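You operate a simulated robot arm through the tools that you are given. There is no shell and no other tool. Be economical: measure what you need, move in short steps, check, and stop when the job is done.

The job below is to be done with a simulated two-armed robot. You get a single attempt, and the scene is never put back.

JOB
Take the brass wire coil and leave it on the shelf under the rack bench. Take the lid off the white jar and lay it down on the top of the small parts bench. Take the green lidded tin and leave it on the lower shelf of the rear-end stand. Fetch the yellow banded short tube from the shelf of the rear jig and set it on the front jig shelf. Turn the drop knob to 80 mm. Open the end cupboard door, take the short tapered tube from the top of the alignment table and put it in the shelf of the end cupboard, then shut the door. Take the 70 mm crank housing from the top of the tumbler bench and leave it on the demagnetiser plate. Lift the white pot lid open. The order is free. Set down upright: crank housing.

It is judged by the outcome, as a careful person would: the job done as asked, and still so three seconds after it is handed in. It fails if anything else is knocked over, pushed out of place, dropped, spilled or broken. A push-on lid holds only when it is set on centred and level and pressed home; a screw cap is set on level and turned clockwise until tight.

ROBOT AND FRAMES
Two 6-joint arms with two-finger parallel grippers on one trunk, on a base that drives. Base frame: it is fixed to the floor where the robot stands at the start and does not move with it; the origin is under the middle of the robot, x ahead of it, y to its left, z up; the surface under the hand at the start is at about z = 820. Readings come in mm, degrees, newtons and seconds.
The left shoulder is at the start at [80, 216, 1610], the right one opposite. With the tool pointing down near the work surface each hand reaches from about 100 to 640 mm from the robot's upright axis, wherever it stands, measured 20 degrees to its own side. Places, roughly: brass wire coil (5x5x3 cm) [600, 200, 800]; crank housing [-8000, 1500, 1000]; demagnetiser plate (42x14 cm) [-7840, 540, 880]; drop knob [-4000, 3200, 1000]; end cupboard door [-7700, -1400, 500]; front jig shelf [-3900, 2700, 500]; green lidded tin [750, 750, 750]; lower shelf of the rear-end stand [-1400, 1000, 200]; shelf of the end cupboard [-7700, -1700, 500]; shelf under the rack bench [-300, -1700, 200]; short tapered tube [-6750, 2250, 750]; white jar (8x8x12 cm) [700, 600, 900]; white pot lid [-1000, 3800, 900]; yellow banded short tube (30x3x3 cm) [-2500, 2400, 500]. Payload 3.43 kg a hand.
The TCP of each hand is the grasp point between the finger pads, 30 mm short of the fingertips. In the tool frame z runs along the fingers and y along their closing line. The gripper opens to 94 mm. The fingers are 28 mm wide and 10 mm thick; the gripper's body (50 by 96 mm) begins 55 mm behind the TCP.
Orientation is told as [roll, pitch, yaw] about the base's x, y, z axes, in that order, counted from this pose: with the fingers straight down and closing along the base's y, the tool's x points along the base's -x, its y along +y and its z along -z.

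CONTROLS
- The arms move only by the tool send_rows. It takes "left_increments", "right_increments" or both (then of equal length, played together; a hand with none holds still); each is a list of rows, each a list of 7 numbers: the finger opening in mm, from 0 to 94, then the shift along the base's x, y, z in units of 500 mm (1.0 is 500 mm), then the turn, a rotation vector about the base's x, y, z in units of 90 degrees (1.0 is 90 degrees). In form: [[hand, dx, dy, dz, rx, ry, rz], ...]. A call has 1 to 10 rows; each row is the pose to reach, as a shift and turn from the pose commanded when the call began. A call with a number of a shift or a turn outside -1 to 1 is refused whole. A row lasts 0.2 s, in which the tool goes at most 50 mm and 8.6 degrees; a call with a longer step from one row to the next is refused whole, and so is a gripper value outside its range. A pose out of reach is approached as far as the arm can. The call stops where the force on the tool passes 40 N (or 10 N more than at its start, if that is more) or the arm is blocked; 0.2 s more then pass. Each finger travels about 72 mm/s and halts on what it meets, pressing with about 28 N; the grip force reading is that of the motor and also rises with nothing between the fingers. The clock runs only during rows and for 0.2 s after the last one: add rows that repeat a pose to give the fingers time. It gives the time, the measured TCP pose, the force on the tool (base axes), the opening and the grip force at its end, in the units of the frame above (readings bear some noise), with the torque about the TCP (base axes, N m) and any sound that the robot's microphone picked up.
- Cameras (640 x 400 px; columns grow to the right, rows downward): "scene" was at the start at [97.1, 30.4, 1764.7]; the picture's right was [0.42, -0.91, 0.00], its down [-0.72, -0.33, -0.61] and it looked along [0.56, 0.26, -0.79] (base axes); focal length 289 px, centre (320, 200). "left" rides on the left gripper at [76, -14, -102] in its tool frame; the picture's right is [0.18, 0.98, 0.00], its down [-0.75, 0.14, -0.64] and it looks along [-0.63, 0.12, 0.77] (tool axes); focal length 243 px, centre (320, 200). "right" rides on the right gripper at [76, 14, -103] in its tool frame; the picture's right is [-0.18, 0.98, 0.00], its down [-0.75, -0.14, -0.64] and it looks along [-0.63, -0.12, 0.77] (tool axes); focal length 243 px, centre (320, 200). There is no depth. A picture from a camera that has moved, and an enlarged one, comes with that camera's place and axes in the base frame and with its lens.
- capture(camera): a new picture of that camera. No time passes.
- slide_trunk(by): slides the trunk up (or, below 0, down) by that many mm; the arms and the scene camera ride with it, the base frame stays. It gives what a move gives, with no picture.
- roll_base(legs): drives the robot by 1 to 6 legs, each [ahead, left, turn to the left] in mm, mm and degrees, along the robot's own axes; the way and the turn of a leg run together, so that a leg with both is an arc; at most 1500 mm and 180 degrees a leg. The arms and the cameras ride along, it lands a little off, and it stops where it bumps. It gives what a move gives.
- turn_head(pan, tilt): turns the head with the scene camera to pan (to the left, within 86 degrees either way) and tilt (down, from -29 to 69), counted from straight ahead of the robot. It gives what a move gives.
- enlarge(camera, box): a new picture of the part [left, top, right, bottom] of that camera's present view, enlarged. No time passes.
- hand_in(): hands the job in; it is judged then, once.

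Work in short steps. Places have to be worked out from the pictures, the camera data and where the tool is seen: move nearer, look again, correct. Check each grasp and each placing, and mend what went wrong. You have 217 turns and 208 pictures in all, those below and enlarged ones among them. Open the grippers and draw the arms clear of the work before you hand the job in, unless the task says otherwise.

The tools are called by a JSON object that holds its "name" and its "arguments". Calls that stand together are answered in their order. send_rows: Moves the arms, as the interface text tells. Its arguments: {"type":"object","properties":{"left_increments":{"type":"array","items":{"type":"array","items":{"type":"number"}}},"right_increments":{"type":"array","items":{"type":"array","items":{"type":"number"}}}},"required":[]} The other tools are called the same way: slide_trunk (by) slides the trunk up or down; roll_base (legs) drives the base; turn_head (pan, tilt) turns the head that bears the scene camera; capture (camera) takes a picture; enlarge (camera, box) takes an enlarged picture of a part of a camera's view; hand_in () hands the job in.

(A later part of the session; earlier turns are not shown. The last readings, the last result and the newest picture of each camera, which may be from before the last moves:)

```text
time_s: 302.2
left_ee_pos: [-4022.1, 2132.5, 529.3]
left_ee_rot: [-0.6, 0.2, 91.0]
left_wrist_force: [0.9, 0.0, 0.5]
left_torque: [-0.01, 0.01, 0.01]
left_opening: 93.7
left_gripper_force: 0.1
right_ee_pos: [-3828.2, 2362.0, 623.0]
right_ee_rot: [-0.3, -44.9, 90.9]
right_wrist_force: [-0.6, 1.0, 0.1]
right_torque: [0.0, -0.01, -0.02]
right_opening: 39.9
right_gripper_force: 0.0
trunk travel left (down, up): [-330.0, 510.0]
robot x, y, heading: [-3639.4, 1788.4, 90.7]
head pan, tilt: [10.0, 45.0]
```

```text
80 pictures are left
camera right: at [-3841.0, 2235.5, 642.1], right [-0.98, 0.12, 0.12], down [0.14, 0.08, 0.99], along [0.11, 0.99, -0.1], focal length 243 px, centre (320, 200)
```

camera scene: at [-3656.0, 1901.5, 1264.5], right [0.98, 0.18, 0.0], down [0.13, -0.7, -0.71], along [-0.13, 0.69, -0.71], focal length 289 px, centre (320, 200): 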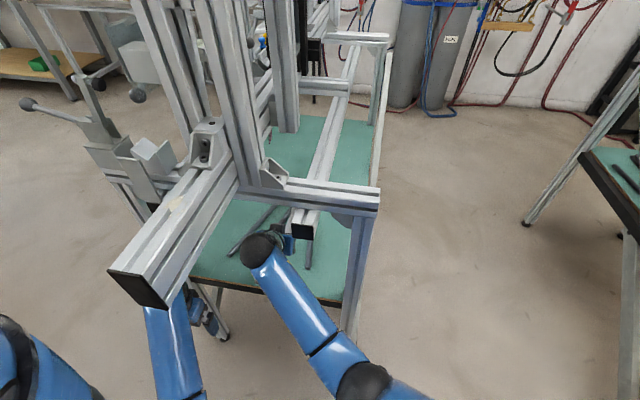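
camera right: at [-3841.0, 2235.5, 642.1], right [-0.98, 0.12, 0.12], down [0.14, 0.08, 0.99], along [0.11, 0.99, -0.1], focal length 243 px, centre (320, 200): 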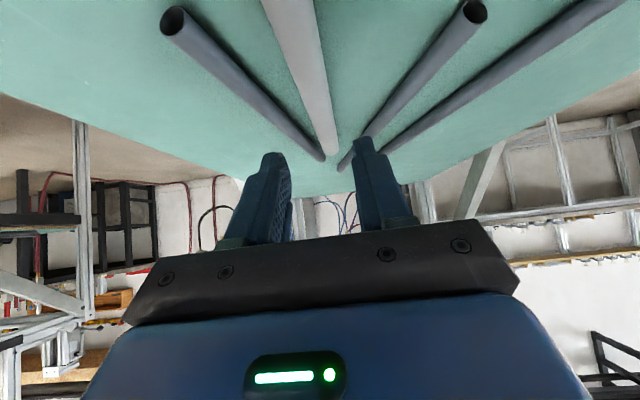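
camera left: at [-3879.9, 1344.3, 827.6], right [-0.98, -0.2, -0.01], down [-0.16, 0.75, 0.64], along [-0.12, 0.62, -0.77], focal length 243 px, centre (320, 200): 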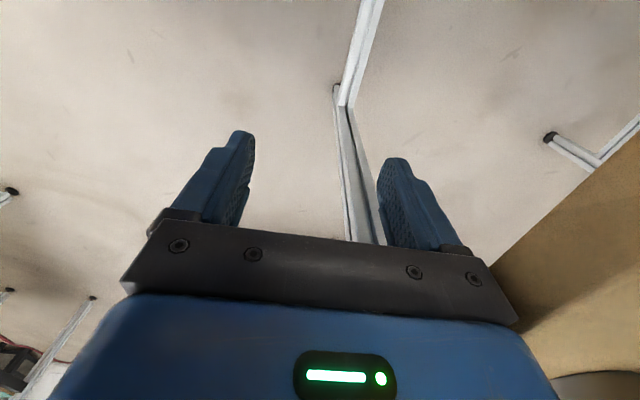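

The tube is placed. I back out, then untilt and tuck the right hand and move to the aisle between the jigs to look for the drop knob.

{"name": "roll_base", "arguments": {"legs": [[-330, 0, 0], [0, -450, 0]]}}

{"name": "send_rows", "arguments": {"left_increments": [[94, 0.05, 0, 0, 0, 0, 0], [94, 0.1, 0, 0, 0, 0, 0], [94, 0.15, 0, 0, 0, 0, 0], [94, 0.15, 0, 0, 0, 0, 0], [94, 0.15, 0, 0, 0, 0, 0], [94, 0.15, 0, 0, 0, 0, 0], [94, 0.15, 0, 0, 0, 0, 0], [94, 0.15, 0, 0, 0, 0, 0], [94, 0.15, 0, 0, 0, 0, 0]], "right_increments": [[60, 0.08, -0.03, 0, 0, 0, 0], [60, 0.16, -0.06, -0.02, -0.08, 0, 0], [60, 0.24, -0.1, -0.05, -0.16, 0, 0], [60, 0.32, -0.14, -0.08, -0.24, 0, 0], [60, 0.4, -0.18, -0.11, -0.32, 0, 0], [60, 0.48, -0.22, -0.14, -0.41, 0, 0], [60, 0.56, -0.26, -0.17, -0.5, 0, 0], [60, 0.64, -0.3, -0.18, -0.5, 0, 0], [60, 0.72, -0.34, -0.19, -0.5, 0, 0]]}}

{"name": "slide_trunk", "arguments": {"by": 400}}

{"name": "turn_head", "arguments": {"pan": 25, "tilt": 20}}

{"name": "capture", "arguments": {"camera": "scene"}}

```text
time_s: 306.7
left_ee_pos: [-3567.0, 1806.5, 528.9]
left_ee_rot: [-0.5, 0.1, 90.7]
left_wrist_force: [-0.2, 0.0, -0.8]
left_torque: [-0.01, 0.02, 0.0]
left_opening: 93.8
left_gripper_force: 0.1
right_ee_pos: [-3369.7, 2034.7, 623.6]
right_ee_rot: [-0.4, -44.9, 90.4]
right_wrist_force: [-0.1, -0.9, -0.1]
right_torque: [-0.02, 0.0, -0.02]
right_opening: 40.2
right_gripper_force: 0.1
trunk travel left (down, up): [-330.0, 510.0]
robot x, y, heading: [-3183.4, 1460.9, 90.6]
head pan, tilt: [10.0, 45.0]
```

```text
time_s: 308.7
left_ee_pos: [-3491.6, 1804.9, 529.1]
left_ee_rot: [-0.5, 0.1, 90.6]
left_wrist_force: [-0.1, -0.4, -0.4]
left_torque: [0.03, 0.03, -0.01]
left_opening: 94.2
left_gripper_force: 0.0
right_ee_pos: [-3008.3, 1863.4, 528.4]
right_ee_rot: [0.0, 0.1, 90.4]
right_wrist_force: [0.2, -0.5, -0.3]
right_torque: [0.0, 0.07, 0.02]
right_opening: 59.9
right_gripper_force: 0.1
trunk travel left (down, up): [-330.0, 510.0]
robot x, y, heading: [-3184.5, 1458.3, 90.3]
head pan, tilt: [10.0, 45.0]
```

```text
time_s: 312.5
left_ee_pos: [-3491.9, 1805.9, 928.6]
left_ee_rot: [-0.5, 0.1, 90.5]
left_wrist_force: [0.1, 1.1, 0.3]
left_torque: [0.01, 0.02, -0.02]
left_opening: 94.0
left_gripper_force: 0.0
right_ee_pos: [-3009.4, 1864.2, 928.4]
right_ee_rot: [-0.2, 0.0, 90.3]
right_wrist_force: [-0.5, -0.2, -1.0]
right_torque: [0.0, -0.01, 0.01]
right_opening: 59.8
right_gripper_force: 0.0
trunk travel left (down, up): [-730.0, 110.0]
robot x, y, heading: [-3182.1, 1462.7, 90.3]
head pan, tilt: [10.0, 45.0]
```

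```text
time_s: 313.4
left_ee_pos: [-3491.3, 1805.4, 930.2]
left_ee_rot: [-0.4, 0.1, 90.7]
left_wrist_force: [0.2, 0.4, 0.3]
left_torque: [0.01, -0.02, -0.01]
left_opening: 94.2
left_gripper_force: 0.1
right_ee_pos: [-3009.8, 1863.9, 927.6]
right_ee_rot: [-0.1, 0.0, 90.3]
right_wrist_force: [0.5, 0.1, -0.5]
right_torque: [0.01, 0.03, 0.0]
right_opening: 59.9
right_gripper_force: 0.2
trunk travel left (down, up): [-730.0, 110.0]
robot x, y, heading: [-3188.0, 1462.2, 90.2]
head pan, tilt: [25.0, 20.0]
```

```text
79 pictures are left
camera scene: at [-3227.2, 1576.1, 1703.2], right [0.91, 0.42, 0.0], down [0.15, -0.31, -0.94], along [-0.4, 0.85, -0.34], focal length 289 px, centre (320, 200)
```

scene: 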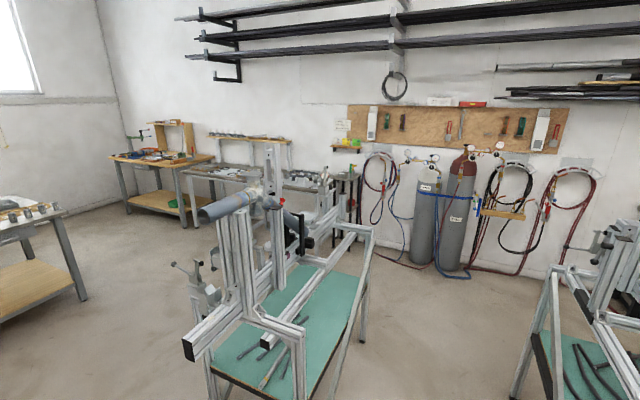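

The drop knob should be near (317,206). I enlarge.

{"name": "enlarge", "arguments": {"camera": "scene", "box": [190, 140, 382, 260]}}

```text
3.33 times, centred on (286, 200) of scene
camera zoom: at [-3227.2, 1576.1, 1703.2], right [0.91, 0.42, 0.0], down [0.15, -0.31, -0.94], along [-0.4, 0.85, -0.34], focal length 964 px, centre (433, 200)
```

zoom: 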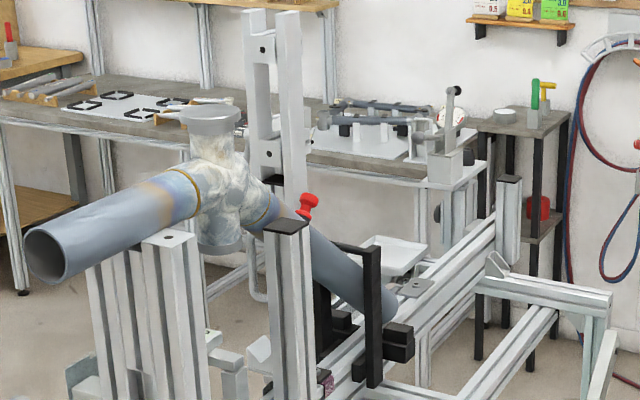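

Not obvious from here. I drive up the aisle beside the jig and look left with the head only.

{"name": "roll_base", "arguments": {"legs": [[0, -50, 0], [1500, 0, 0]]}}

{"name": "turn_head", "arguments": {"pan": 80, "tilt": 30}}

{"name": "capture", "arguments": {"camera": "scene"}}

```text
time_s: 321.4
left_ee_pos: [-3451.5, 3305.2, 927.8]
left_ee_rot: [-0.5, 0.1, 90.9]
left_wrist_force: [-0.2, 0.1, -0.8]
left_torque: [-0.01, 0.02, -0.02]
left_opening: 93.7
left_gripper_force: 0.1
right_ee_pos: [-2968.9, 3366.3, 928.7]
right_ee_rot: [-0.1, 0.1, 90.5]
right_wrist_force: [-1.4, -0.3, 0.0]
right_torque: [-0.01, 0.0, -0.01]
right_opening: 60.0
right_gripper_force: 0.1
trunk travel left (down, up): [-730.0, 110.0]
robot x, y, heading: [-3140.0, 2962.9, 90.6]
head pan, tilt: [25.0, 20.0]
```

```text
time_s: 322.6
left_ee_pos: [-3451.1, 3305.8, 928.2]
left_ee_rot: [-0.6, 0.1, 90.8]
left_wrist_force: [0.2, 0.8, -1.0]
left_torque: [0.01, 0.01, -0.05]
left_opening: 94.3
left_gripper_force: 0.0
right_ee_pos: [-2969.4, 3365.2, 928.0]
right_ee_rot: [-0.1, 0.1, 90.5]
right_wrist_force: [0.1, 0.9, -0.3]
right_torque: [-0.04, -0.01, -0.06]
right_opening: 60.2
right_gripper_force: 0.0
trunk travel left (down, up): [-730.0, 110.0]
robot x, y, heading: [-3145.9, 2964.9, 90.7]
head pan, tilt: [80.0, 30.0]
```

```text
77 pictures are left
camera scene: at [-3234.4, 3008.1, 1687.2], right [0.17, 0.99, 0.0], down [0.49, -0.08, -0.87], along [-0.85, 0.15, -0.5], focal length 289 px, centre (320, 200)
```

scene: 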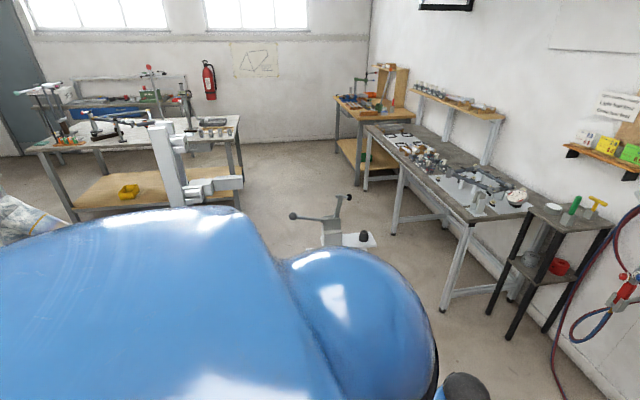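

My shoulder hides it. I move up a little and turn to face the jig's far end.

{"name": "roll_base", "arguments": {"legs": [[230, 0, 0], [0, 0, 89]]}}

{"name": "turn_head", "arguments": {"pan": 5, "tilt": 35}}

{"name": "capture", "arguments": {"camera": "scene"}}

```text
time_s: 326.3
left_ee_pos: [-3606.9, 3259.9, 929.0]
left_ee_rot: [-1.2, -2.0, 130.6]
left_wrist_force: [-2.6, 9.8, -7.4]
left_torque: [0.49, -0.24, -0.49]
left_opening: 92.0
left_gripper_force: 0.0
right_ee_pos: [-3281.4, 3612.9, 926.6]
right_ee_rot: [-0.1, 0.1, 131.9]
right_wrist_force: [1.1, -0.5, 0.0]
right_torque: [0.01, -0.01, -0.04]
right_opening: 59.8
right_gripper_force: 0.0
trunk travel left (down, up): [-730.0, 110.0]
robot x, y, heading: [-3147.6, 3193.1, 131.9]
head pan, tilt: [80.0, 30.0]
stopped in leg 2: the force on the tool passed its limit at 93 N (the readings are from after the stop); the commanded pose is now the measured one
```

```text
time_s: 327.8
left_ee_pos: [-3606.0, 3259.3, 930.2]
left_ee_rot: [-1.0, -1.9, 130.9]
left_wrist_force: [-2.7, 11.6, -2.7]
left_torque: [0.25, -0.02, -0.54]
left_opening: 91.3
left_gripper_force: 0.1
right_ee_pos: [-3281.3, 3613.9, 927.1]
right_ee_rot: [-0.1, 0.2, 132.0]
right_wrist_force: [0.5, 0.2, 0.2]
right_torque: [-0.01, -0.01, 0.03]
right_opening: 60.3
right_gripper_force: 0.0
trunk travel left (down, up): [-730.0, 110.0]
robot x, y, heading: [-3147.0, 3194.1, 132.0]
head pan, tilt: [5.0, 35.0]
```

```text
76 pictures are left
camera scene: at [-3232.0, 3279.3, 1679.2], right [0.68, 0.73, 0.0], down [0.42, -0.39, -0.82], along [-0.6, 0.56, -0.57], focal length 289 px, centre (320, 200)
```

scene: 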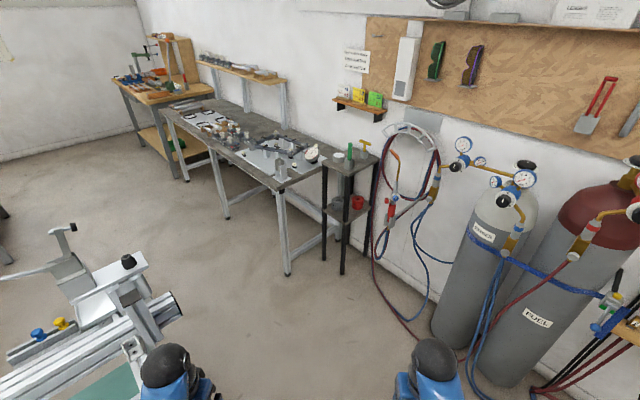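

The left hand touched the jig's end. I back off at once and look at the jig's end assembly.

{"name": "roll_base", "arguments": {"legs": [[-200, 0, 0]]}}

{"name": "turn_head", "arguments": {"pan": 40, "tilt": 35}}

{"name": "capture", "arguments": {"camera": "scene"}}

{"name": "capture", "arguments": {"camera": "left"}}

```text
time_s: 328.6
left_ee_pos: [-3603.0, 3257.8, 934.3]
left_ee_rot: [-0.8, -3.7, 129.6]
left_wrist_force: [-8.9, 20.1, -11.3]
left_torque: [0.83, -0.26, -1.08]
left_opening: 91.0
left_gripper_force: 0.0
right_ee_pos: [-3269.6, 3604.9, 927.2]
right_ee_rot: [0.0, 0.2, 131.9]
right_wrist_force: [0.1, -0.4, 0.5]
right_torque: [-0.04, 0.0, -0.02]
right_opening: 60.2
right_gripper_force: 0.0
trunk travel left (down, up): [-730.0, 110.0]
robot x, y, heading: [-3136.5, 3185.5, 131.5]
head pan, tilt: [5.0, 35.0]
stopped in leg 1: the force on the tool passed its limit at 58 N (the readings are from after the stop); the commanded pose is now the measured one
```

```text
time_s: 329.6
left_ee_pos: [-3602.4, 3257.7, 934.5]
left_ee_rot: [-0.7, -3.3, 130.0]
left_wrist_force: [-7.8, 24.4, 2.0]
left_torque: [0.35, 0.2, -1.13]
left_opening: 88.8
left_gripper_force: 0.0
right_ee_pos: [-3271.2, 3605.8, 925.6]
right_ee_rot: [0.0, 0.3, 131.9]
right_wrist_force: [-0.3, -0.6, -0.2]
right_torque: [0.01, 0.01, 0.0]
right_opening: 60.1
right_gripper_force: 0.1
trunk travel left (down, up): [-730.0, 110.0]
robot x, y, heading: [-3133.1, 3187.6, 131.9]
head pan, tilt: [40.0, 35.0]
```

```text
75 pictures are left
camera scene: at [-3245.8, 3224.9, 1679.2], right [0.14, 0.99, 0.0], down [0.57, -0.09, -0.82], along [-0.81, 0.12, -0.57], focal length 289 px, centre (320, 200)
```

scene: 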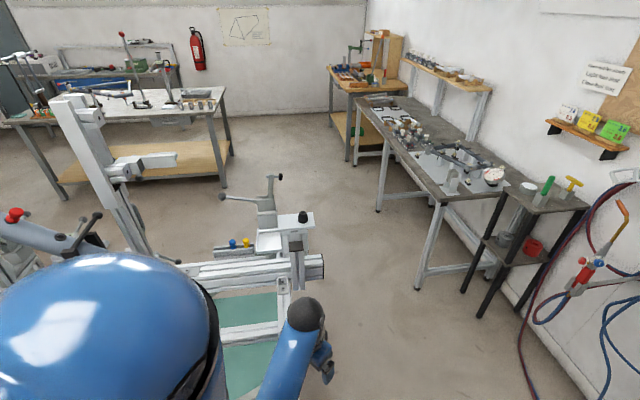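

```text
74 pictures are left
camera left: at [-3539.8, 3202.5, 1032.0], right [-0.63, -0.77, -0.02], down [-0.57, 0.45, 0.68], along [-0.52, 0.45, -0.73], focal length 243 px, centre (320, 200)
```

left: 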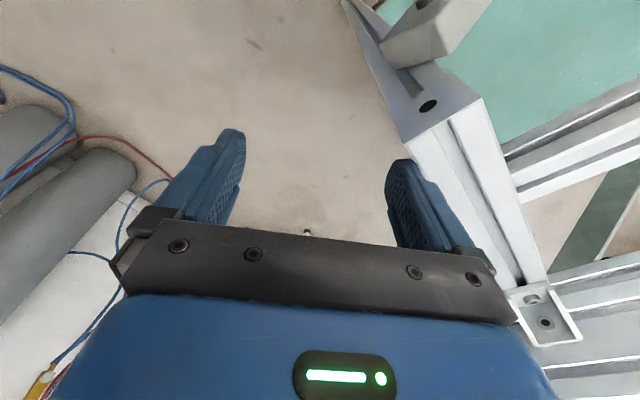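

The left hand presses on the jig's corner post. I move the left hand away (+y, −then up) with the arm first.

{"name": "send_rows", "arguments": {"left_increments": [[94, 0.01, 0.04, 0, 0, 0, 0], [94, 0.02, 0.09, 0.01, 0, 0, 0], [94, 0.04, 0.15, 0.04, 0, 0, 0], [94, 0.06, 0.2, 0.08, 0, 0, 0]]}}

{"name": "enlarge", "arguments": {"camera": "scene", "box": [180, 160, 372, 280]}}

```text
time_s: 330.6
left_ee_pos: [-3571.8, 3354.0, 951.4]
left_ee_rot: [-0.7, -3.5, 130.2]
left_wrist_force: [0.3, -0.4, -0.1]
left_torque: [0.01, -0.02, -0.01]
left_opening: 93.9
left_gripper_force: 0.1
left hand out of reach, approached as far as the arm can: row 3, 4
right_ee_pos: [-3270.4, 3601.8, 928.1]
right_ee_rot: [-0.1, 0.1, 131.9]
right_wrist_force: [0.0, 0.0, -0.4]
right_torque: [0.0, 0.0, -0.02]
right_opening: 60.4
right_gripper_force: 0.1
trunk travel left (down, up): [-730.0, 110.0]
robot x, y, heading: [-3137.5, 3189.7, 131.8]
head pan, tilt: [40.0, 35.0]
```

```text
3.33 times, centred on (276, 220) of scene
camera zoom: at [-3243.7, 3218.6, 1679.4], right [0.14, 0.99, 0.0], down [0.57, -0.08, -0.82], along [-0.81, 0.12, -0.57], focal length 964 px, centre (467, 133)
```

zoom: 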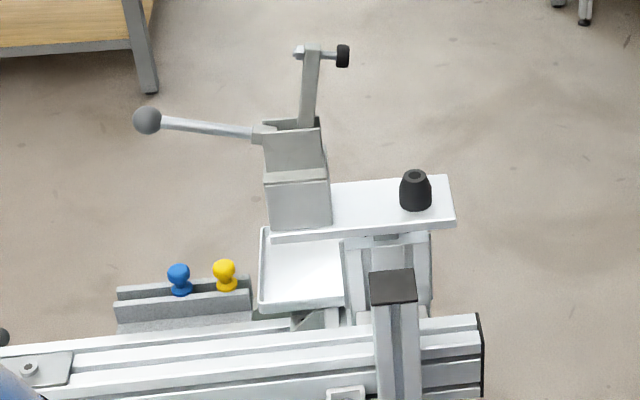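

The post is cleared. I move away from the jig (towards +y) and look again at its end from there.

{"name": "roll_base", "arguments": {"legs": [[160, -330, 0]]}}

{"name": "slide_trunk", "arguments": {"by": 110}}

{"name": "turn_head", "arguments": {"pan": 70, "tilt": 40}}

{"name": "capture", "arguments": {"camera": "scene"}}

```text
time_s: 333.0
left_ee_pos: [-3434.2, 3692.0, 950.1]
left_ee_rot: [-0.9, -3.6, 129.9]
left_wrist_force: [-0.2, 0.4, 0.5]
left_torque: [-0.02, -0.01, -0.01]
left_opening: 94.2
left_gripper_force: 0.0
right_ee_pos: [-3131.1, 3939.9, 928.6]
right_ee_rot: [-0.2, 0.0, 131.8]
right_wrist_force: [-0.3, 0.0, -0.9]
right_torque: [0.03, -0.01, 0.02]
right_opening: 59.9
right_gripper_force: 0.1
trunk travel left (down, up): [-730.0, 110.0]
robot x, y, heading: [-2996.3, 3528.3, 131.4]
head pan, tilt: [40.0, 35.0]
```

```text
time_s: 334.4
left_ee_pos: [-3432.5, 3694.7, 1060.7]
left_ee_rot: [-0.8, -3.5, 130.0]
left_wrist_force: [-0.4, 1.1, -0.4]
left_torque: [0.01, 0.0, -0.02]
left_opening: 94.1
left_gripper_force: 0.0
right_ee_pos: [-3129.6, 3941.6, 1038.4]
right_ee_rot: [-0.1, 0.2, 131.8]
right_wrist_force: [0.7, -1.0, 0.6]
right_torque: [-0.01, -0.03, -0.02]
right_opening: 59.8
right_gripper_force: 0.0
trunk travel left (down, up): [-840.0, 0.0]
robot x, y, heading: [-2999.3, 3528.1, 131.5]
head pan, tilt: [40.0, 35.0]
```

```text
time_s: 335.4
left_ee_pos: [-3432.0, 3694.9, 1060.6]
left_ee_rot: [-0.8, -3.5, 130.1]
left_wrist_force: [-0.3, 0.6, -0.4]
left_torque: [0.0, 0.0, 0.0]
left_opening: 94.1
left_gripper_force: 0.0
right_ee_pos: [-3130.7, 3942.5, 1038.5]
right_ee_rot: [0.0, 0.1, 131.9]
right_wrist_force: [-0.5, 0.4, 0.3]
right_torque: [-0.02, -0.01, 0.01]
right_opening: 59.9
right_gripper_force: 0.0
trunk travel left (down, up): [-840.0, 0.0]
robot x, y, heading: [-2996.1, 3526.2, 131.6]
head pan, tilt: [70.0, 40.0]
```

```text
72 pictures are left
camera scene: at [-3097.1, 3514.3, 1781.8], right [-0.37, 0.93, 0.0], down [0.6, 0.24, -0.77], along [-0.71, -0.28, -0.64], focal length 289 px, centre (320, 200)
```

scene: 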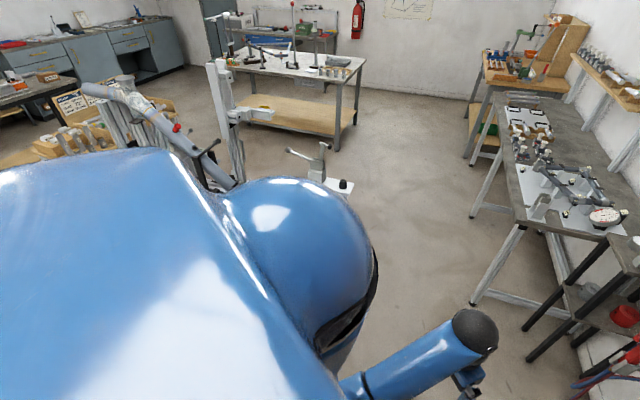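

I turn the body to face the jig end (heading ≈195°) from this clear spot.

{"name": "roll_base", "arguments": {"legs": [[0, 0, 63]]}}

{"name": "turn_head", "arguments": {"pan": 0, "tilt": 33}}

{"name": "enlarge", "arguments": {"camera": "scene", "box": [180, 80, 468, 260]}}

```text
time_s: 338.5
left_ee_pos: [-3347.0, 3215.6, 1060.1]
left_ee_rot: [-0.8, -3.6, -167.3]
left_wrist_force: [0.8, 0.7, -0.7]
left_torque: [0.0, 0.0, 0.0]
left_opening: 94.1
left_gripper_force: 0.1
right_ee_pos: [-3430.2, 3595.6, 1037.9]
right_ee_rot: [-0.1, 0.1, -165.5]
right_wrist_force: [0.3, -0.6, 0.2]
right_torque: [0.02, 0.02, 0.05]
right_opening: 59.7
right_gripper_force: 0.1
trunk travel left (down, up): [-840.0, 0.0]
robot x, y, heading: [-2997.8, 3524.9, -165.3]
head pan, tilt: [70.0, 40.0]
```

```text
time_s: 339.9
left_ee_pos: [-3348.8, 3213.8, 1060.9]
left_ee_rot: [-0.9, -3.6, -167.4]
left_wrist_force: [0.9, -0.8, -0.6]
left_torque: [0.03, -0.02, -0.01]
left_opening: 94.1
left_gripper_force: 0.1
right_ee_pos: [-3429.3, 3595.4, 1038.5]
right_ee_rot: [-0.1, 0.1, -165.5]
right_wrist_force: [0.1, 0.4, 0.0]
right_torque: [-0.04, -0.02, -0.01]
right_opening: 59.6
right_gripper_force: 0.0
trunk travel left (down, up): [-840.0, 0.0]
robot x, y, heading: [-2998.0, 3524.6, -165.7]
head pan, tilt: [0.0, 33.0]
```

```text
2.22 times, centred on (324, 170) of scene
camera zoom: at [-3113.6, 3493.3, 1792.5], right [-0.25, 0.97, 0.0], down [0.53, 0.14, -0.84], along [-0.81, -0.21, -0.54], focal length 643 px, centre (311, 267)
```

zoom: 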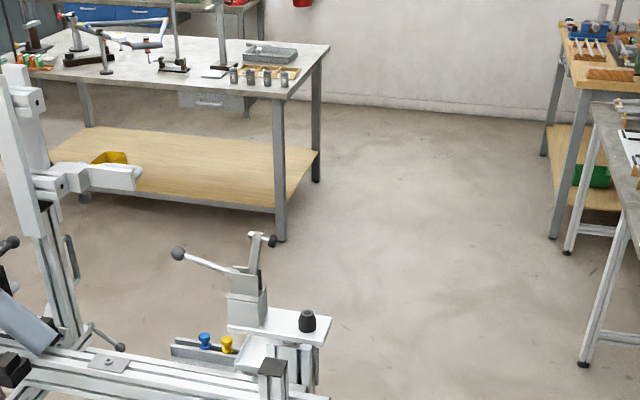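

The black conical knob on the white plate triangulates to (−3937,3273), z≈1130; it is likely the drop knob. I go to a diagonal stance (heading −135°) to bring the right hand near and read its scale.

{"name": "roll_base", "arguments": {"legs": [[0, 0, 30.7], [240, -336, 0]]}}

{"name": "turn_head", "arguments": {"pan": -10, "tilt": 40}}

{"name": "enlarge", "arguments": {"camera": "scene", "box": [200, 100, 440, 250]}}

{"name": "capture", "arguments": {"camera": "right"}}

```text
time_s: 344.0
left_ee_pos: [-3549.6, 3146.1, 1061.1]
left_ee_rot: [-0.9, -3.6, -136.5]
left_wrist_force: [1.0, 0.3, 0.6]
left_torque: [-0.01, 0.02, 0.0]
left_opening: 93.9
left_gripper_force: 0.0
right_ee_pos: [-3815.1, 3433.1, 1037.9]
right_ee_rot: [-0.1, 0.0, -134.7]
right_wrist_force: [0.2, 0.5, -1.2]
right_torque: [-0.03, -0.02, -0.02]
right_opening: 60.0
right_gripper_force: 0.0
trunk travel left (down, up): [-840.0, 0.0]
robot x, y, heading: [-3409.6, 3591.6, -134.9]
head pan, tilt: [0.0, 33.0]
```

```text
time_s: 344.7
left_ee_pos: [-3550.7, 3146.0, 1059.9]
left_ee_rot: [-0.9, -3.6, -136.5]
left_wrist_force: [0.3, 0.1, 0.4]
left_torque: [0.03, 0.01, 0.01]
left_opening: 94.1
left_gripper_force: 0.1
right_ee_pos: [-3814.6, 3432.5, 1038.5]
right_ee_rot: [-0.2, 0.1, -134.8]
right_wrist_force: [-0.4, 0.2, 0.1]
right_torque: [0.0, 0.01, -0.01]
right_opening: 60.1
right_gripper_force: 0.1
trunk travel left (down, up): [-840.0, 0.0]
robot x, y, heading: [-3407.1, 3593.1, -134.7]
head pan, tilt: [-10.0, 40.0]
```

```text
2.67 times, centred on (320, 175) of scene
camera zoom: at [-3498.6, 3521.0, 1781.9], right [-0.58, 0.82, 0.0], down [0.52, 0.37, -0.77], along [-0.63, -0.44, -0.64], focal length 772 px, centre (320, 267)
```

zoom: 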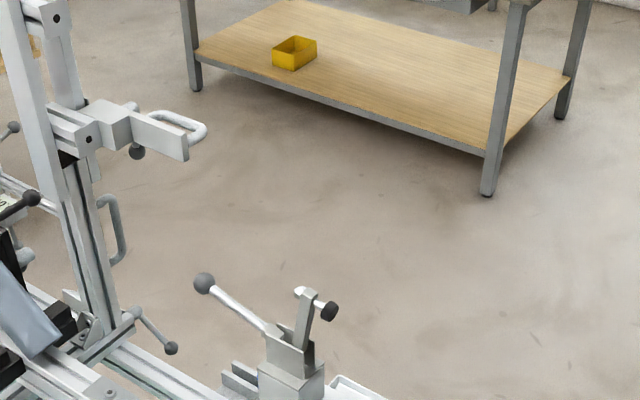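

```text
69 pictures are left
camera right: at [-3752.4, 3476.8, 1141.3], right [0.57, -0.82, 0.0], down [-0.63, -0.44, 0.64], along [-0.53, -0.36, -0.77], focal length 243 px, centre (320, 200)
```

right: 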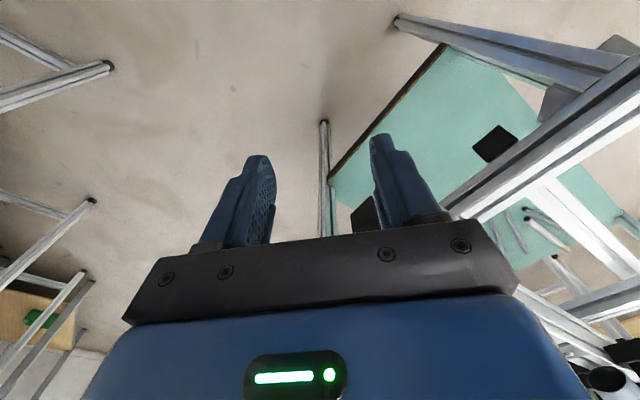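

I enlarge the lower part of the scene, where the plate and black knob are.

{"name": "enlarge", "arguments": {"camera": "scene", "box": [270, 190, 430, 290]}}

```text
4.00 times, centred on (350, 240) of scene
camera zoom: at [-3498.6, 3521.0, 1781.9], right [-0.58, 0.82, 0.0], down [0.52, 0.37, -0.77], along [-0.63, -0.44, -0.64], focal length 1157 px, centre (200, 40)
```

zoom: 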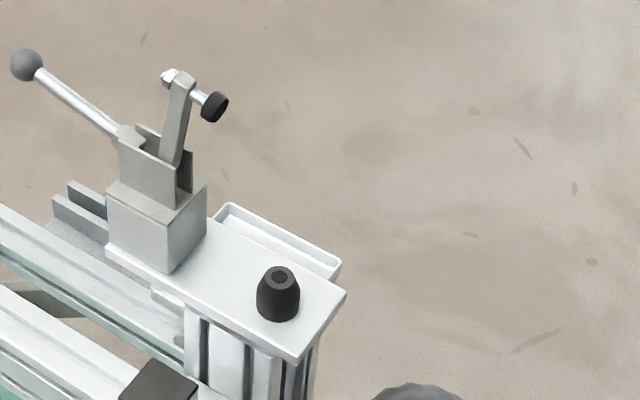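

That black cone is just a locating cone without a scale. I look at the jig from its other (−x) side.

{"name": "roll_base", "arguments": {"legs": [[0, 0, -45], [0, -150, 0], [1250, 0, 0], [0, 0, 130]]}}

{"name": "turn_head", "arguments": {"pan": 0, "tilt": 30}}

{"name": "capture", "arguments": {"camera": "scene"}}

```text
time_s: 359.5
left_ee_pos: [-4230.4, 3569.7, 1060.7]
left_ee_rot: [-0.8, -3.5, -50.8]
left_wrist_force: [0.0, 0.3, 0.8]
left_torque: [0.02, 0.0, -0.02]
left_opening: 93.9
left_gripper_force: 0.0
right_ee_pos: [-4536.2, 3326.3, 1037.9]
right_ee_rot: [0.0, 0.1, -49.1]
right_wrist_force: [0.0, 0.3, -0.6]
right_torque: [0.03, -0.04, 0.0]
right_opening: 59.9
right_gripper_force: 0.0
trunk travel left (down, up): [-840.0, 0.0]
robot x, y, heading: [-4663.2, 3744.0, -49.3]
head pan, tilt: [-10.0, 40.0]
```

```text
time_s: 360.2
left_ee_pos: [-4230.2, 3568.9, 1060.7]
left_ee_rot: [-0.7, -3.6, -50.8]
left_wrist_force: [-0.8, 0.3, -0.3]
left_torque: [0.01, -0.03, 0.01]
left_opening: 94.1
left_gripper_force: 0.0
right_ee_pos: [-4536.4, 3326.8, 1036.8]
right_ee_rot: [-0.1, 0.2, -49.1]
right_wrist_force: [0.5, -0.2, -0.2]
right_torque: [0.0, 0.01, 0.0]
right_opening: 59.7
right_gripper_force: 0.0
trunk travel left (down, up): [-840.0, 0.0]
robot x, y, heading: [-4664.2, 3741.2, -49.2]
head pan, tilt: [0.0, 30.0]
```

```text
67 pictures are left
camera scene: at [-4586.8, 3654.7, 1797.1], right [-0.76, -0.65, 0.0], down [-0.33, 0.38, -0.87], along [0.57, -0.66, -0.5], focal length 289 px, centre (320, 200)
```

scene: 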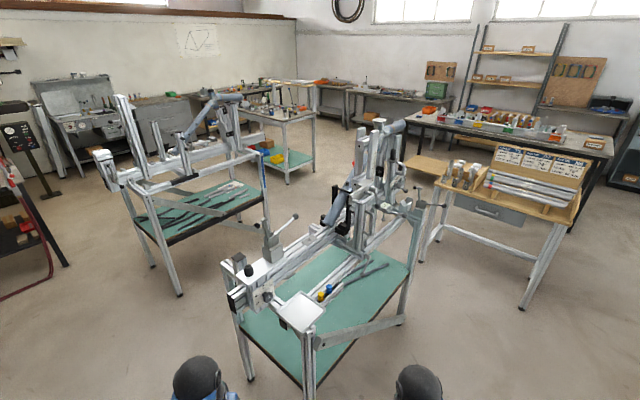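

{"name": "enlarge", "arguments": {"camera": "scene", "box": [205, 210, 365, 335]}}

```text
3.20 times, centred on (285, 272) of scene
camera zoom: at [-4586.8, 3654.7, 1797.1], right [-0.76, -0.65, 0.0], down [-0.33, 0.38, -0.87], along [0.57, -0.66, -0.5], focal length 926 px, centre (432, -32)
```

zoom: 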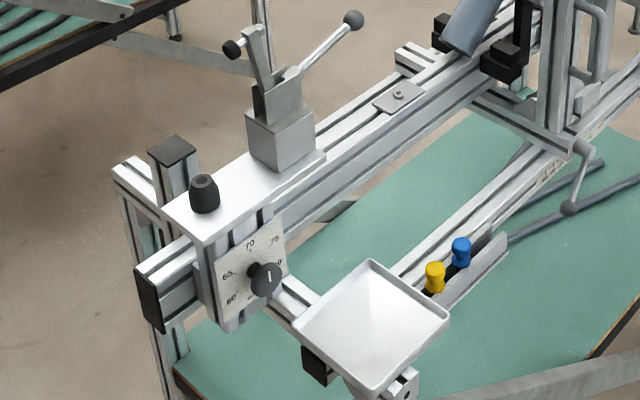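

Found it: a vertical dial plate with scale 60…80 and a knob facing −x, at about (−3985,3235,1000). I drive to face it (heading 0) and lower the trunk for a close view.

{"name": "roll_base", "arguments": {"legs": [[0, 0, 49.2], [-50, -346, 0]]}}

{"name": "slide_trunk", "arguments": {"by": -300}}

{"name": "turn_head", "arguments": {"pan": -13, "tilt": 32}}

{"name": "capture", "arguments": {"camera": "scene"}}

```text
time_s: 364.7
left_ee_pos: [-4297.8, 3614.0, 1059.8]
left_ee_rot: [-0.9, -3.6, -1.8]
left_wrist_force: [0.2, 0.2, -0.7]
left_torque: [0.01, 0.03, -0.01]
left_opening: 94.2
left_gripper_force: 0.0
right_ee_pos: [-4314.9, 3224.1, 1037.3]
right_ee_rot: [-0.2, 0.1, 0.0]
right_wrist_force: [-0.4, 0.4, -0.3]
right_torque: [-0.03, -0.02, 0.02]
right_opening: 60.0
right_gripper_force: 0.1
trunk travel left (down, up): [-840.0, 0.0]
robot x, y, heading: [-4718.8, 3400.5, -0.2]
head pan, tilt: [0.0, 30.0]
```

```text
time_s: 367.7
left_ee_pos: [-4297.5, 3613.5, 760.9]
left_ee_rot: [-0.8, -3.6, -1.9]
left_wrist_force: [1.0, -0.2, 0.3]
left_torque: [0.01, 0.04, -0.04]
left_opening: 94.0
left_gripper_force: 0.0
right_ee_pos: [-4316.9, 3221.5, 737.0]
right_ee_rot: [-0.1, 0.1, -0.1]
right_wrist_force: [-0.8, -0.3, -0.3]
right_torque: [0.04, 0.03, 0.0]
right_opening: 60.0
right_gripper_force: 0.0
trunk travel left (down, up): [-540.0, 300.0]
robot x, y, heading: [-4717.5, 3399.7, -0.4]
head pan, tilt: [0.0, 30.0]
```

```text
time_s: 368.5
left_ee_pos: [-4297.8, 3612.7, 760.4]
left_ee_rot: [-0.8, -3.5, -1.8]
left_wrist_force: [0.3, -0.4, 0.0]
left_torque: [-0.03, 0.0, 0.02]
left_opening: 93.8
left_gripper_force: 0.1
right_ee_pos: [-4315.1, 3220.7, 738.5]
right_ee_rot: [-0.1, 0.0, -0.1]
right_wrist_force: [0.3, 0.0, 0.3]
right_torque: [0.02, 0.03, 0.03]
right_opening: 59.9
right_gripper_force: 0.0
trunk travel left (down, up): [-540.0, 300.0]
robot x, y, heading: [-4716.7, 3399.6, -0.2]
head pan, tilt: [-13.0, 32.0]
```

```text
65 pictures are left
camera scene: at [-4600.3, 3380.0, 1494.0], right [-0.23, -0.97, 0.0], down [-0.52, 0.12, -0.85], along [0.83, -0.19, -0.53], focal length 289 px, centre (320, 200)
```

scene: 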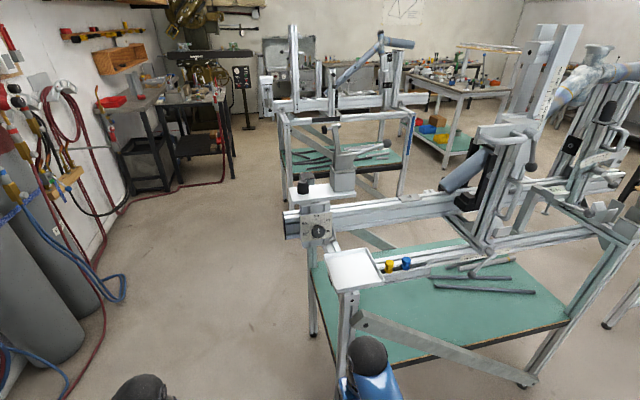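

{"name": "enlarge", "arguments": {"camera": "scene", "box": [284, 195, 348, 255]}}

{"name": "enlarge", "arguments": {"camera": "scene", "box": [260, 170, 420, 300]}}

```text
6.67 times, centred on (316, 225) of scene
camera zoom: at [-4600.3, 3380.0, 1494.0], right [-0.23, -0.97, 0.0], down [-0.52, 0.12, -0.85], along [0.83, -0.19, -0.53], focal length 1929 px, centre (347, 33)
```

zoom: 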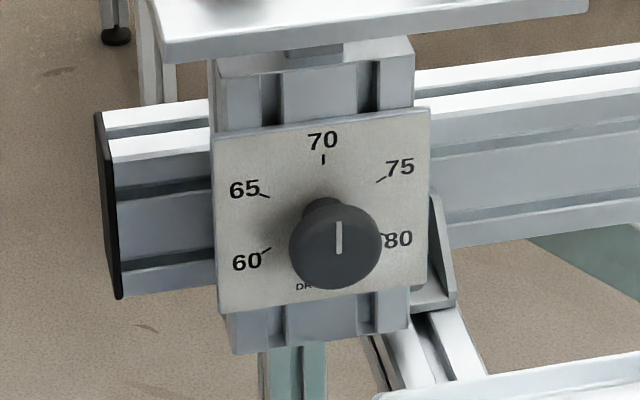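

```text
3.08 times, centred on (340, 235) of scene
camera zoom: at [-4600.3, 3380.0, 1494.0], right [-0.23, -0.97, 0.0], down [-0.52, 0.12, -0.85], along [0.83, -0.19, -0.53], focal length 890 px, centre (258, 92)
```

zoom: 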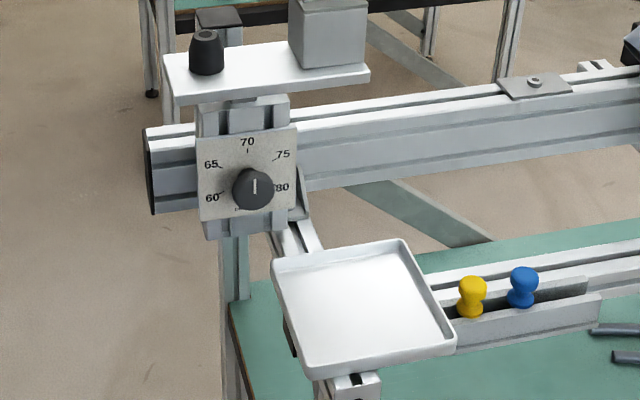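

The dial reads 70 now; 80 lies at 120° clockwise (60° per 5 mm), i.e. +120° about base x. Knob front centre ≈ (−4004,3249,1013). I raise the right hand and turn it to point +x, with the wrist camera kept to the +y side, away from the tray.

{"name": "send_rows", "arguments": {"right_increments": [[60, 0.029, 0.005, 0.046, 0.0218, -0.0812, -0.0218], [60, 0.058, 0.01, 0.092, 0.0435, -0.1625, -0.0435], [60, 0.0875, 0.015, 0.138, 0.0653, -0.2437, -0.0653], [60, 0.117, 0.02, 0.183, 0.0871, -0.325, -0.0871], [60, 0.146, 0.025, 0.229, 0.1088, -0.4062, -0.1088], [60, 0.175, 0.03, 0.275, 0.1306, -0.4875, -0.1306], [60, 0.204, 0.035, 0.321, 0.1524, -0.5687, -0.1524], [60, 0.233, 0.04, 0.367, 0.1741, -0.65, -0.1741], [60, 0.2625, 0.045, 0.4125, 0.1959, -0.7312, -0.1959], [60, 0.292, 0.05, 0.458, 0.2177, -0.8125, -0.2177]]}}

{"name": "send_rows", "arguments": {"right_increments": [[60, 0.029, 0.005, 0.046, 0.0218, -0.0812, -0.0218], [60, 0.058, 0.007, 0.092, 0.0435, -0.1625, -0.0435], [60, 0.058, 0.007, 0.092, 0.0435, -0.1625, -0.0435]]}}

{"name": "capture", "arguments": {"camera": "right"}}

{"name": "capture", "arguments": {"camera": "scene"}}

```text
time_s: 370.7
left_ee_pos: [-4297.7, 3613.6, 760.9]
left_ee_rot: [-0.9, -3.5, -1.9]
left_wrist_force: [0.5, -0.2, -0.1]
left_torque: [-0.02, 0.0, 0.01]
left_opening: 94.0
left_gripper_force: 0.0
right_ee_pos: [-4169.4, 3246.7, 968.5]
right_ee_rot: [59.6, -59.8, -59.7]
right_wrist_force: [-0.1, -0.5, -0.1]
right_torque: [-0.02, 0.02, 0.02]
right_opening: 60.0
right_gripper_force: 0.0
trunk travel left (down, up): [-540.0, 300.0]
robot x, y, heading: [-4717.8, 3401.0, -0.1]
head pan, tilt: [-13.0, 32.0]
```

```text
time_s: 371.5
left_ee_pos: [-4298.3, 3612.9, 760.9]
left_ee_rot: [-0.8, -3.7, -2.0]
left_wrist_force: [-1.0, 0.1, 0.2]
left_torque: [-0.04, 0.04, 0.0]
left_opening: 94.1
left_gripper_force: 0.0
right_ee_pos: [-4141.6, 3250.4, 1013.3]
right_ee_rot: [89.9, -59.9, -89.9]
right_wrist_force: [0.5, 0.2, 0.8]
right_torque: [0.01, 0.0, 0.02]
right_opening: 60.3
right_gripper_force: 0.0
trunk travel left (down, up): [-540.0, 300.0]
robot x, y, heading: [-4720.7, 3395.3, -0.5]
head pan, tilt: [-13.0, 32.0]
```

```text
62 pictures are left
camera right: at [-4244.2, 3300.9, 954.8], right [0.0, 0.76, 0.65], down [-0.64, -0.5, 0.58], along [0.77, -0.42, 0.49], focal length 243 px, centre (320, 200)
```

right: 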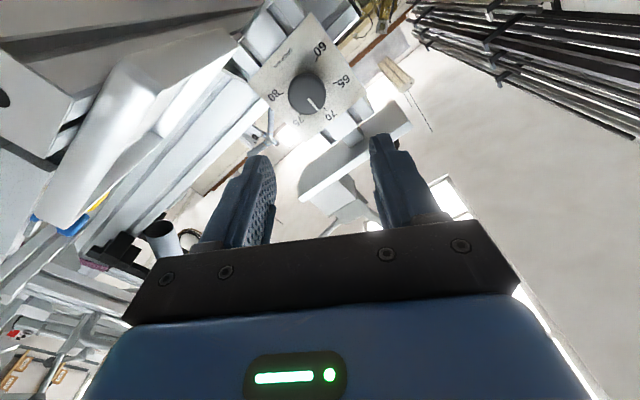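

```text
61 pictures are left
camera scene: at [-4600.7, 3379.8, 1494.1], right [-0.23, -0.97, 0.0], down [-0.52, 0.12, -0.85], along [0.83, -0.19, -0.53], focal length 289 px, centre (320, 200)
```

scene: 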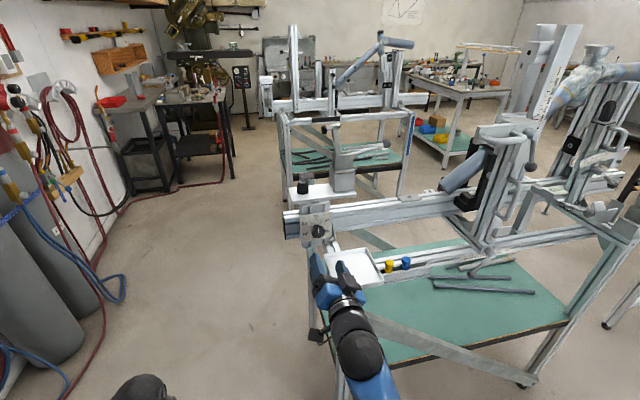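

Combining both cameras puts the knob front at (−3995,3244,1003). I align and advance to ~35 mm short, then look.

{"name": "send_rows", "arguments": {"right_increments": [[60, 0.03, -0.012, -0.02, 0, 0, 0], [60, 0.1, -0.012, -0.02, 0, 0, 0], [60, 0.17, -0.012, -0.02, 0, 0, 0], [60, 0.2, -0.012, -0.02, 0, 0, 0], [60, 0.2, -0.012, -0.02, 0, 0, 0]]}}

{"name": "capture", "arguments": {"camera": "right"}}

```text
time_s: 372.7
left_ee_pos: [-4297.9, 3612.2, 760.1]
left_ee_rot: [-0.8, -3.6, -1.9]
left_wrist_force: [0.8, 0.1, -0.5]
left_torque: [0.01, 0.02, -0.01]
left_opening: 93.9
left_gripper_force: 0.0
right_ee_pos: [-4041.1, 3244.0, 1003.7]
right_ee_rot: [89.8, -59.9, -89.8]
right_wrist_force: [0.4, 0.5, 0.4]
right_torque: [-0.03, 0.0, 0.0]
right_opening: 60.1
right_gripper_force: 0.0
trunk travel left (down, up): [-540.0, 300.0]
robot x, y, heading: [-4714.0, 3398.9, -0.3]
head pan, tilt: [-13.0, 32.0]
```

```text
60 pictures are left
camera right: at [-4144.2, 3295.0, 944.4], right [0.0, 0.76, 0.65], down [-0.64, -0.5, 0.58], along [0.77, -0.42, 0.48], focal length 243 px, centre (320, 200)
```

right: 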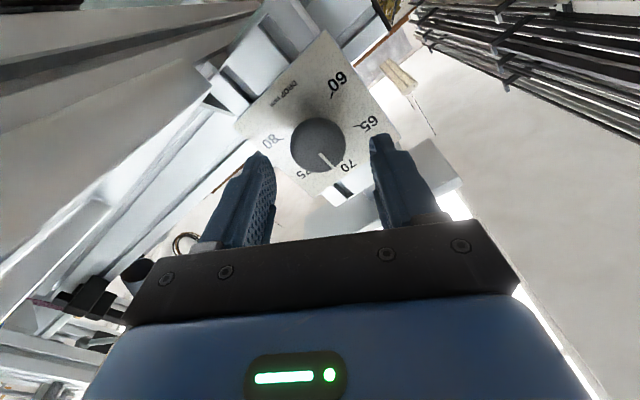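

Knob at (−3990,3241,1004). I shift −3 mm in y, advance to x≈−4002 and close on the knob.

{"name": "send_rows", "arguments": {"right_increments": [[60, 0.0, -0.006, 0.001, 0, 0, 0], [60, 0.04, -0.006, 0.001, 0, 0, 0], [60, 0.076, -0.006, 0.001, 0, 0, 0], [20, 0.076, -0.006, 0.001, 0, 0, 0], [20, 0.076, -0.006, 0.001, 0, 0, 0], [20, 0.076, -0.006, 0.001, 0, 0, 0]]}}

{"name": "capture", "arguments": {"camera": "right"}}

```text
time_s: 374.1
left_ee_pos: [-4297.4, 3613.5, 761.1]
left_ee_rot: [-0.8, -3.5, -1.9]
left_wrist_force: [0.6, 0.5, -0.2]
left_torque: [-0.01, 0.02, 0.0]
left_opening: 94.0
left_gripper_force: 0.1
right_ee_pos: [-4001.6, 3242.3, 1002.6]
right_ee_rot: [89.7, -60.0, -89.9]
right_wrist_force: [3.7, 3.1, 0.2]
right_torque: [0.01, 0.04, 0.16]
right_opening: 37.7
right_gripper_force: 44.7
trunk travel left (down, up): [-540.0, 300.0]
robot x, y, heading: [-4718.7, 3402.1, -0.3]
head pan, tilt: [-13.0, 32.0]
```

```text
59 pictures are left
camera right: at [-4105.9, 3292.6, 944.8], right [0.0, 0.76, 0.65], down [-0.64, -0.5, 0.58], along [0.77, -0.42, 0.48], focal length 243 px, centre (320, 200)
```

right: 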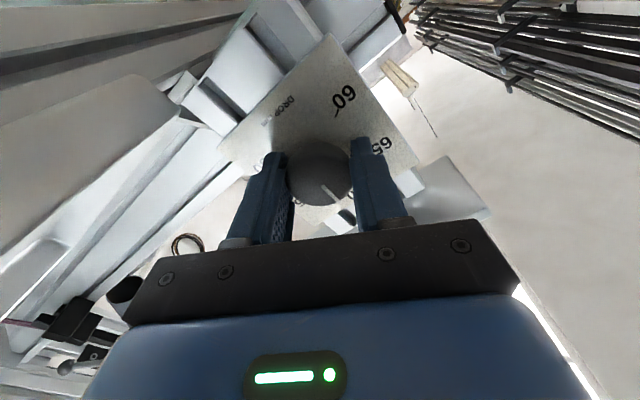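

The knob is held (37.7 mm). I turn it clockwise: 80° first, then look.

{"name": "send_rows", "arguments": {"right_increments": [[20, 0, 0, 0, 0.0889, 0, 0], [20, 0, 0, 0, 0.1778, 0, 0], [20, 0, 0, 0, 0.2667, 0, 0], [20, 0, 0, 0, 0.3556, 0, 0], [20, 0, 0, 0, 0.4444, 0, 0], [20, 0, 0, 0, 0.5333, 0, 0], [20, 0, 0, 0, 0.6222, 0, 0], [20, 0, 0, 0, 0.7111, 0, 0], [20, 0, 0, 0, 0.8, 0, 0], [20, 0, 0, 0, 0.8889, 0, 0]]}}

{"name": "send_rows", "arguments": {"right_increments": [[20, 0, 0, 0, 0.0889, 0, 0], [20, 0, 0, 0, 0.1778, 0, 0], [20, 0, 0, 0, 0.2667, 0, 0], [20, 0, 0, 0, 0.3556, 0, 0], [20, 0, 0, 0, 0.4444, 0, 0], [20, 0, 0, 0, 0.4444, 0, 0]]}}

{"name": "enlarge", "arguments": {"camera": "scene", "box": [284, 195, 348, 255]}}

{"name": "capture", "arguments": {"camera": "right"}}

```text
time_s: 376.3
left_ee_pos: [-4297.8, 3613.2, 760.7]
left_ee_rot: [-0.8, -3.5, -1.9]
left_wrist_force: [-1.3, 1.2, -0.2]
left_torque: [-0.02, 0.01, 0.04]
left_opening: 93.7
left_gripper_force: 0.1
right_ee_pos: [-4003.1, 3242.3, 1001.9]
right_ee_rot: [89.7, 20.2, -89.9]
right_wrist_force: [-5.6, 4.6, -10.9]
right_torque: [0.03, -0.25, 0.77]
right_opening: 37.7
right_gripper_force: 44.8
trunk travel left (down, up): [-540.0, 300.0]
robot x, y, heading: [-4714.9, 3399.4, -0.3]
head pan, tilt: [-13.0, 32.0]
```

```text
time_s: 377.7
left_ee_pos: [-4297.4, 3613.5, 760.4]
left_ee_rot: [-0.8, -3.5, -1.9]
left_wrist_force: [0.0, 0.4, 0.4]
left_torque: [-0.05, 0.0, 0.0]
left_opening: 93.9
left_gripper_force: 0.1
right_ee_pos: [-4003.2, 3241.6, 1001.3]
right_ee_rot: [89.6, 60.2, -90.2]
right_wrist_force: [-12.3, 8.0, -20.4]
right_torque: [-0.05, -0.06, 0.23]
right_opening: 37.6
right_gripper_force: 45.2
trunk travel left (down, up): [-540.0, 300.0]
robot x, y, heading: [-4715.0, 3403.3, -0.1]
head pan, tilt: [-13.0, 32.0]
```

```text
6.67 times, centred on (316, 225) of scene
camera zoom: at [-4599.5, 3381.1, 1493.9], right [-0.23, -0.97, 0.0], down [-0.52, 0.12, -0.85], along [0.82, -0.2, -0.53], focal length 1929 px, centre (347, 33)
```

zoom: 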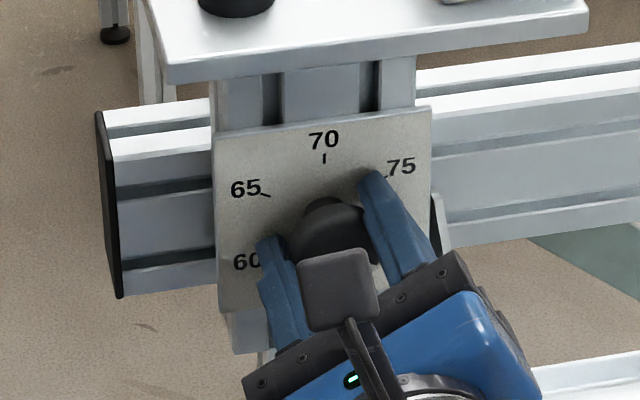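

```text
57 pictures are left
camera right: at [-4105.5, 3267.4, 1075.3], right [0.0, -0.94, 0.33], down [-0.64, -0.25, -0.72], along [0.77, -0.21, -0.61], focal length 243 px, centre (320, 200)
```

right: 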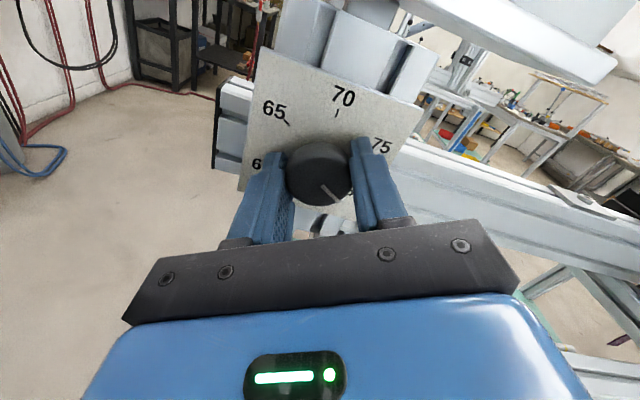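

The knob turned 120°. I open, back off along −x and read the dial.

{"name": "send_rows", "arguments": {"right_increments": [[38, 0, 0, 0, 0, 0, 0], [65, 0, 0, 0, 0, 0, 0], [65, 0, 0, 0, 0, 0, 0], [65, -0.05, 0, 0, 0, 0, 0], [65, -0.12, 0, 0, 0, 0, 0], [65, -0.2, 0, 0.02, 0, 0, 0], [65, -0.28, 0, 0.02, 0, 0, 0]]}}

{"name": "capture", "arguments": {"camera": "right"}}

{"name": "enlarge", "arguments": {"camera": "scene", "box": [284, 195, 348, 255]}}

```text
time_s: 379.3
left_ee_pos: [-4298.3, 3612.5, 760.7]
left_ee_rot: [-0.7, -3.6, -2.0]
left_wrist_force: [-0.1, 0.6, 0.3]
left_torque: [-0.02, -0.02, 0.0]
left_opening: 94.1
left_gripper_force: 0.1
right_ee_pos: [-4144.1, 3241.3, 1013.6]
right_ee_rot: [90.2, 60.1, -89.7]
right_wrist_force: [-0.5, -0.3, 0.0]
right_torque: [-0.02, 0.02, 0.03]
right_opening: 65.2
right_gripper_force: 0.0
trunk travel left (down, up): [-540.0, 300.0]
robot x, y, heading: [-4717.4, 3402.0, -0.5]
head pan, tilt: [-13.0, 32.0]
```

```text
56 pictures are left
camera right: at [-4247.4, 3266.6, 1086.8], right [0.0, -0.94, 0.33], down [-0.64, -0.25, -0.72], along [0.77, -0.21, -0.6], focal length 243 px, centre (320, 200)
```

right: 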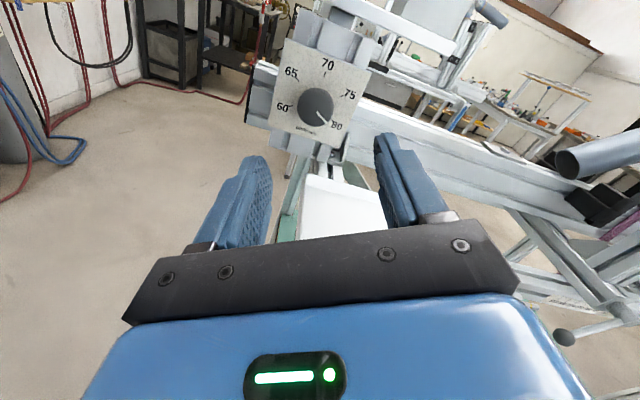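

```text
6.67 times, centred on (316, 225) of scene
camera zoom: at [-4602.2, 3379.7, 1494.2], right [-0.23, -0.97, 0.0], down [-0.51, 0.12, -0.85], along [0.83, -0.19, -0.53], focal length 1929 px, centre (347, 33)
```

zoom: 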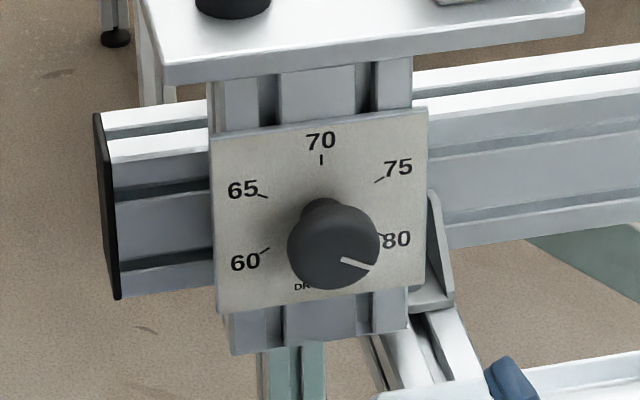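

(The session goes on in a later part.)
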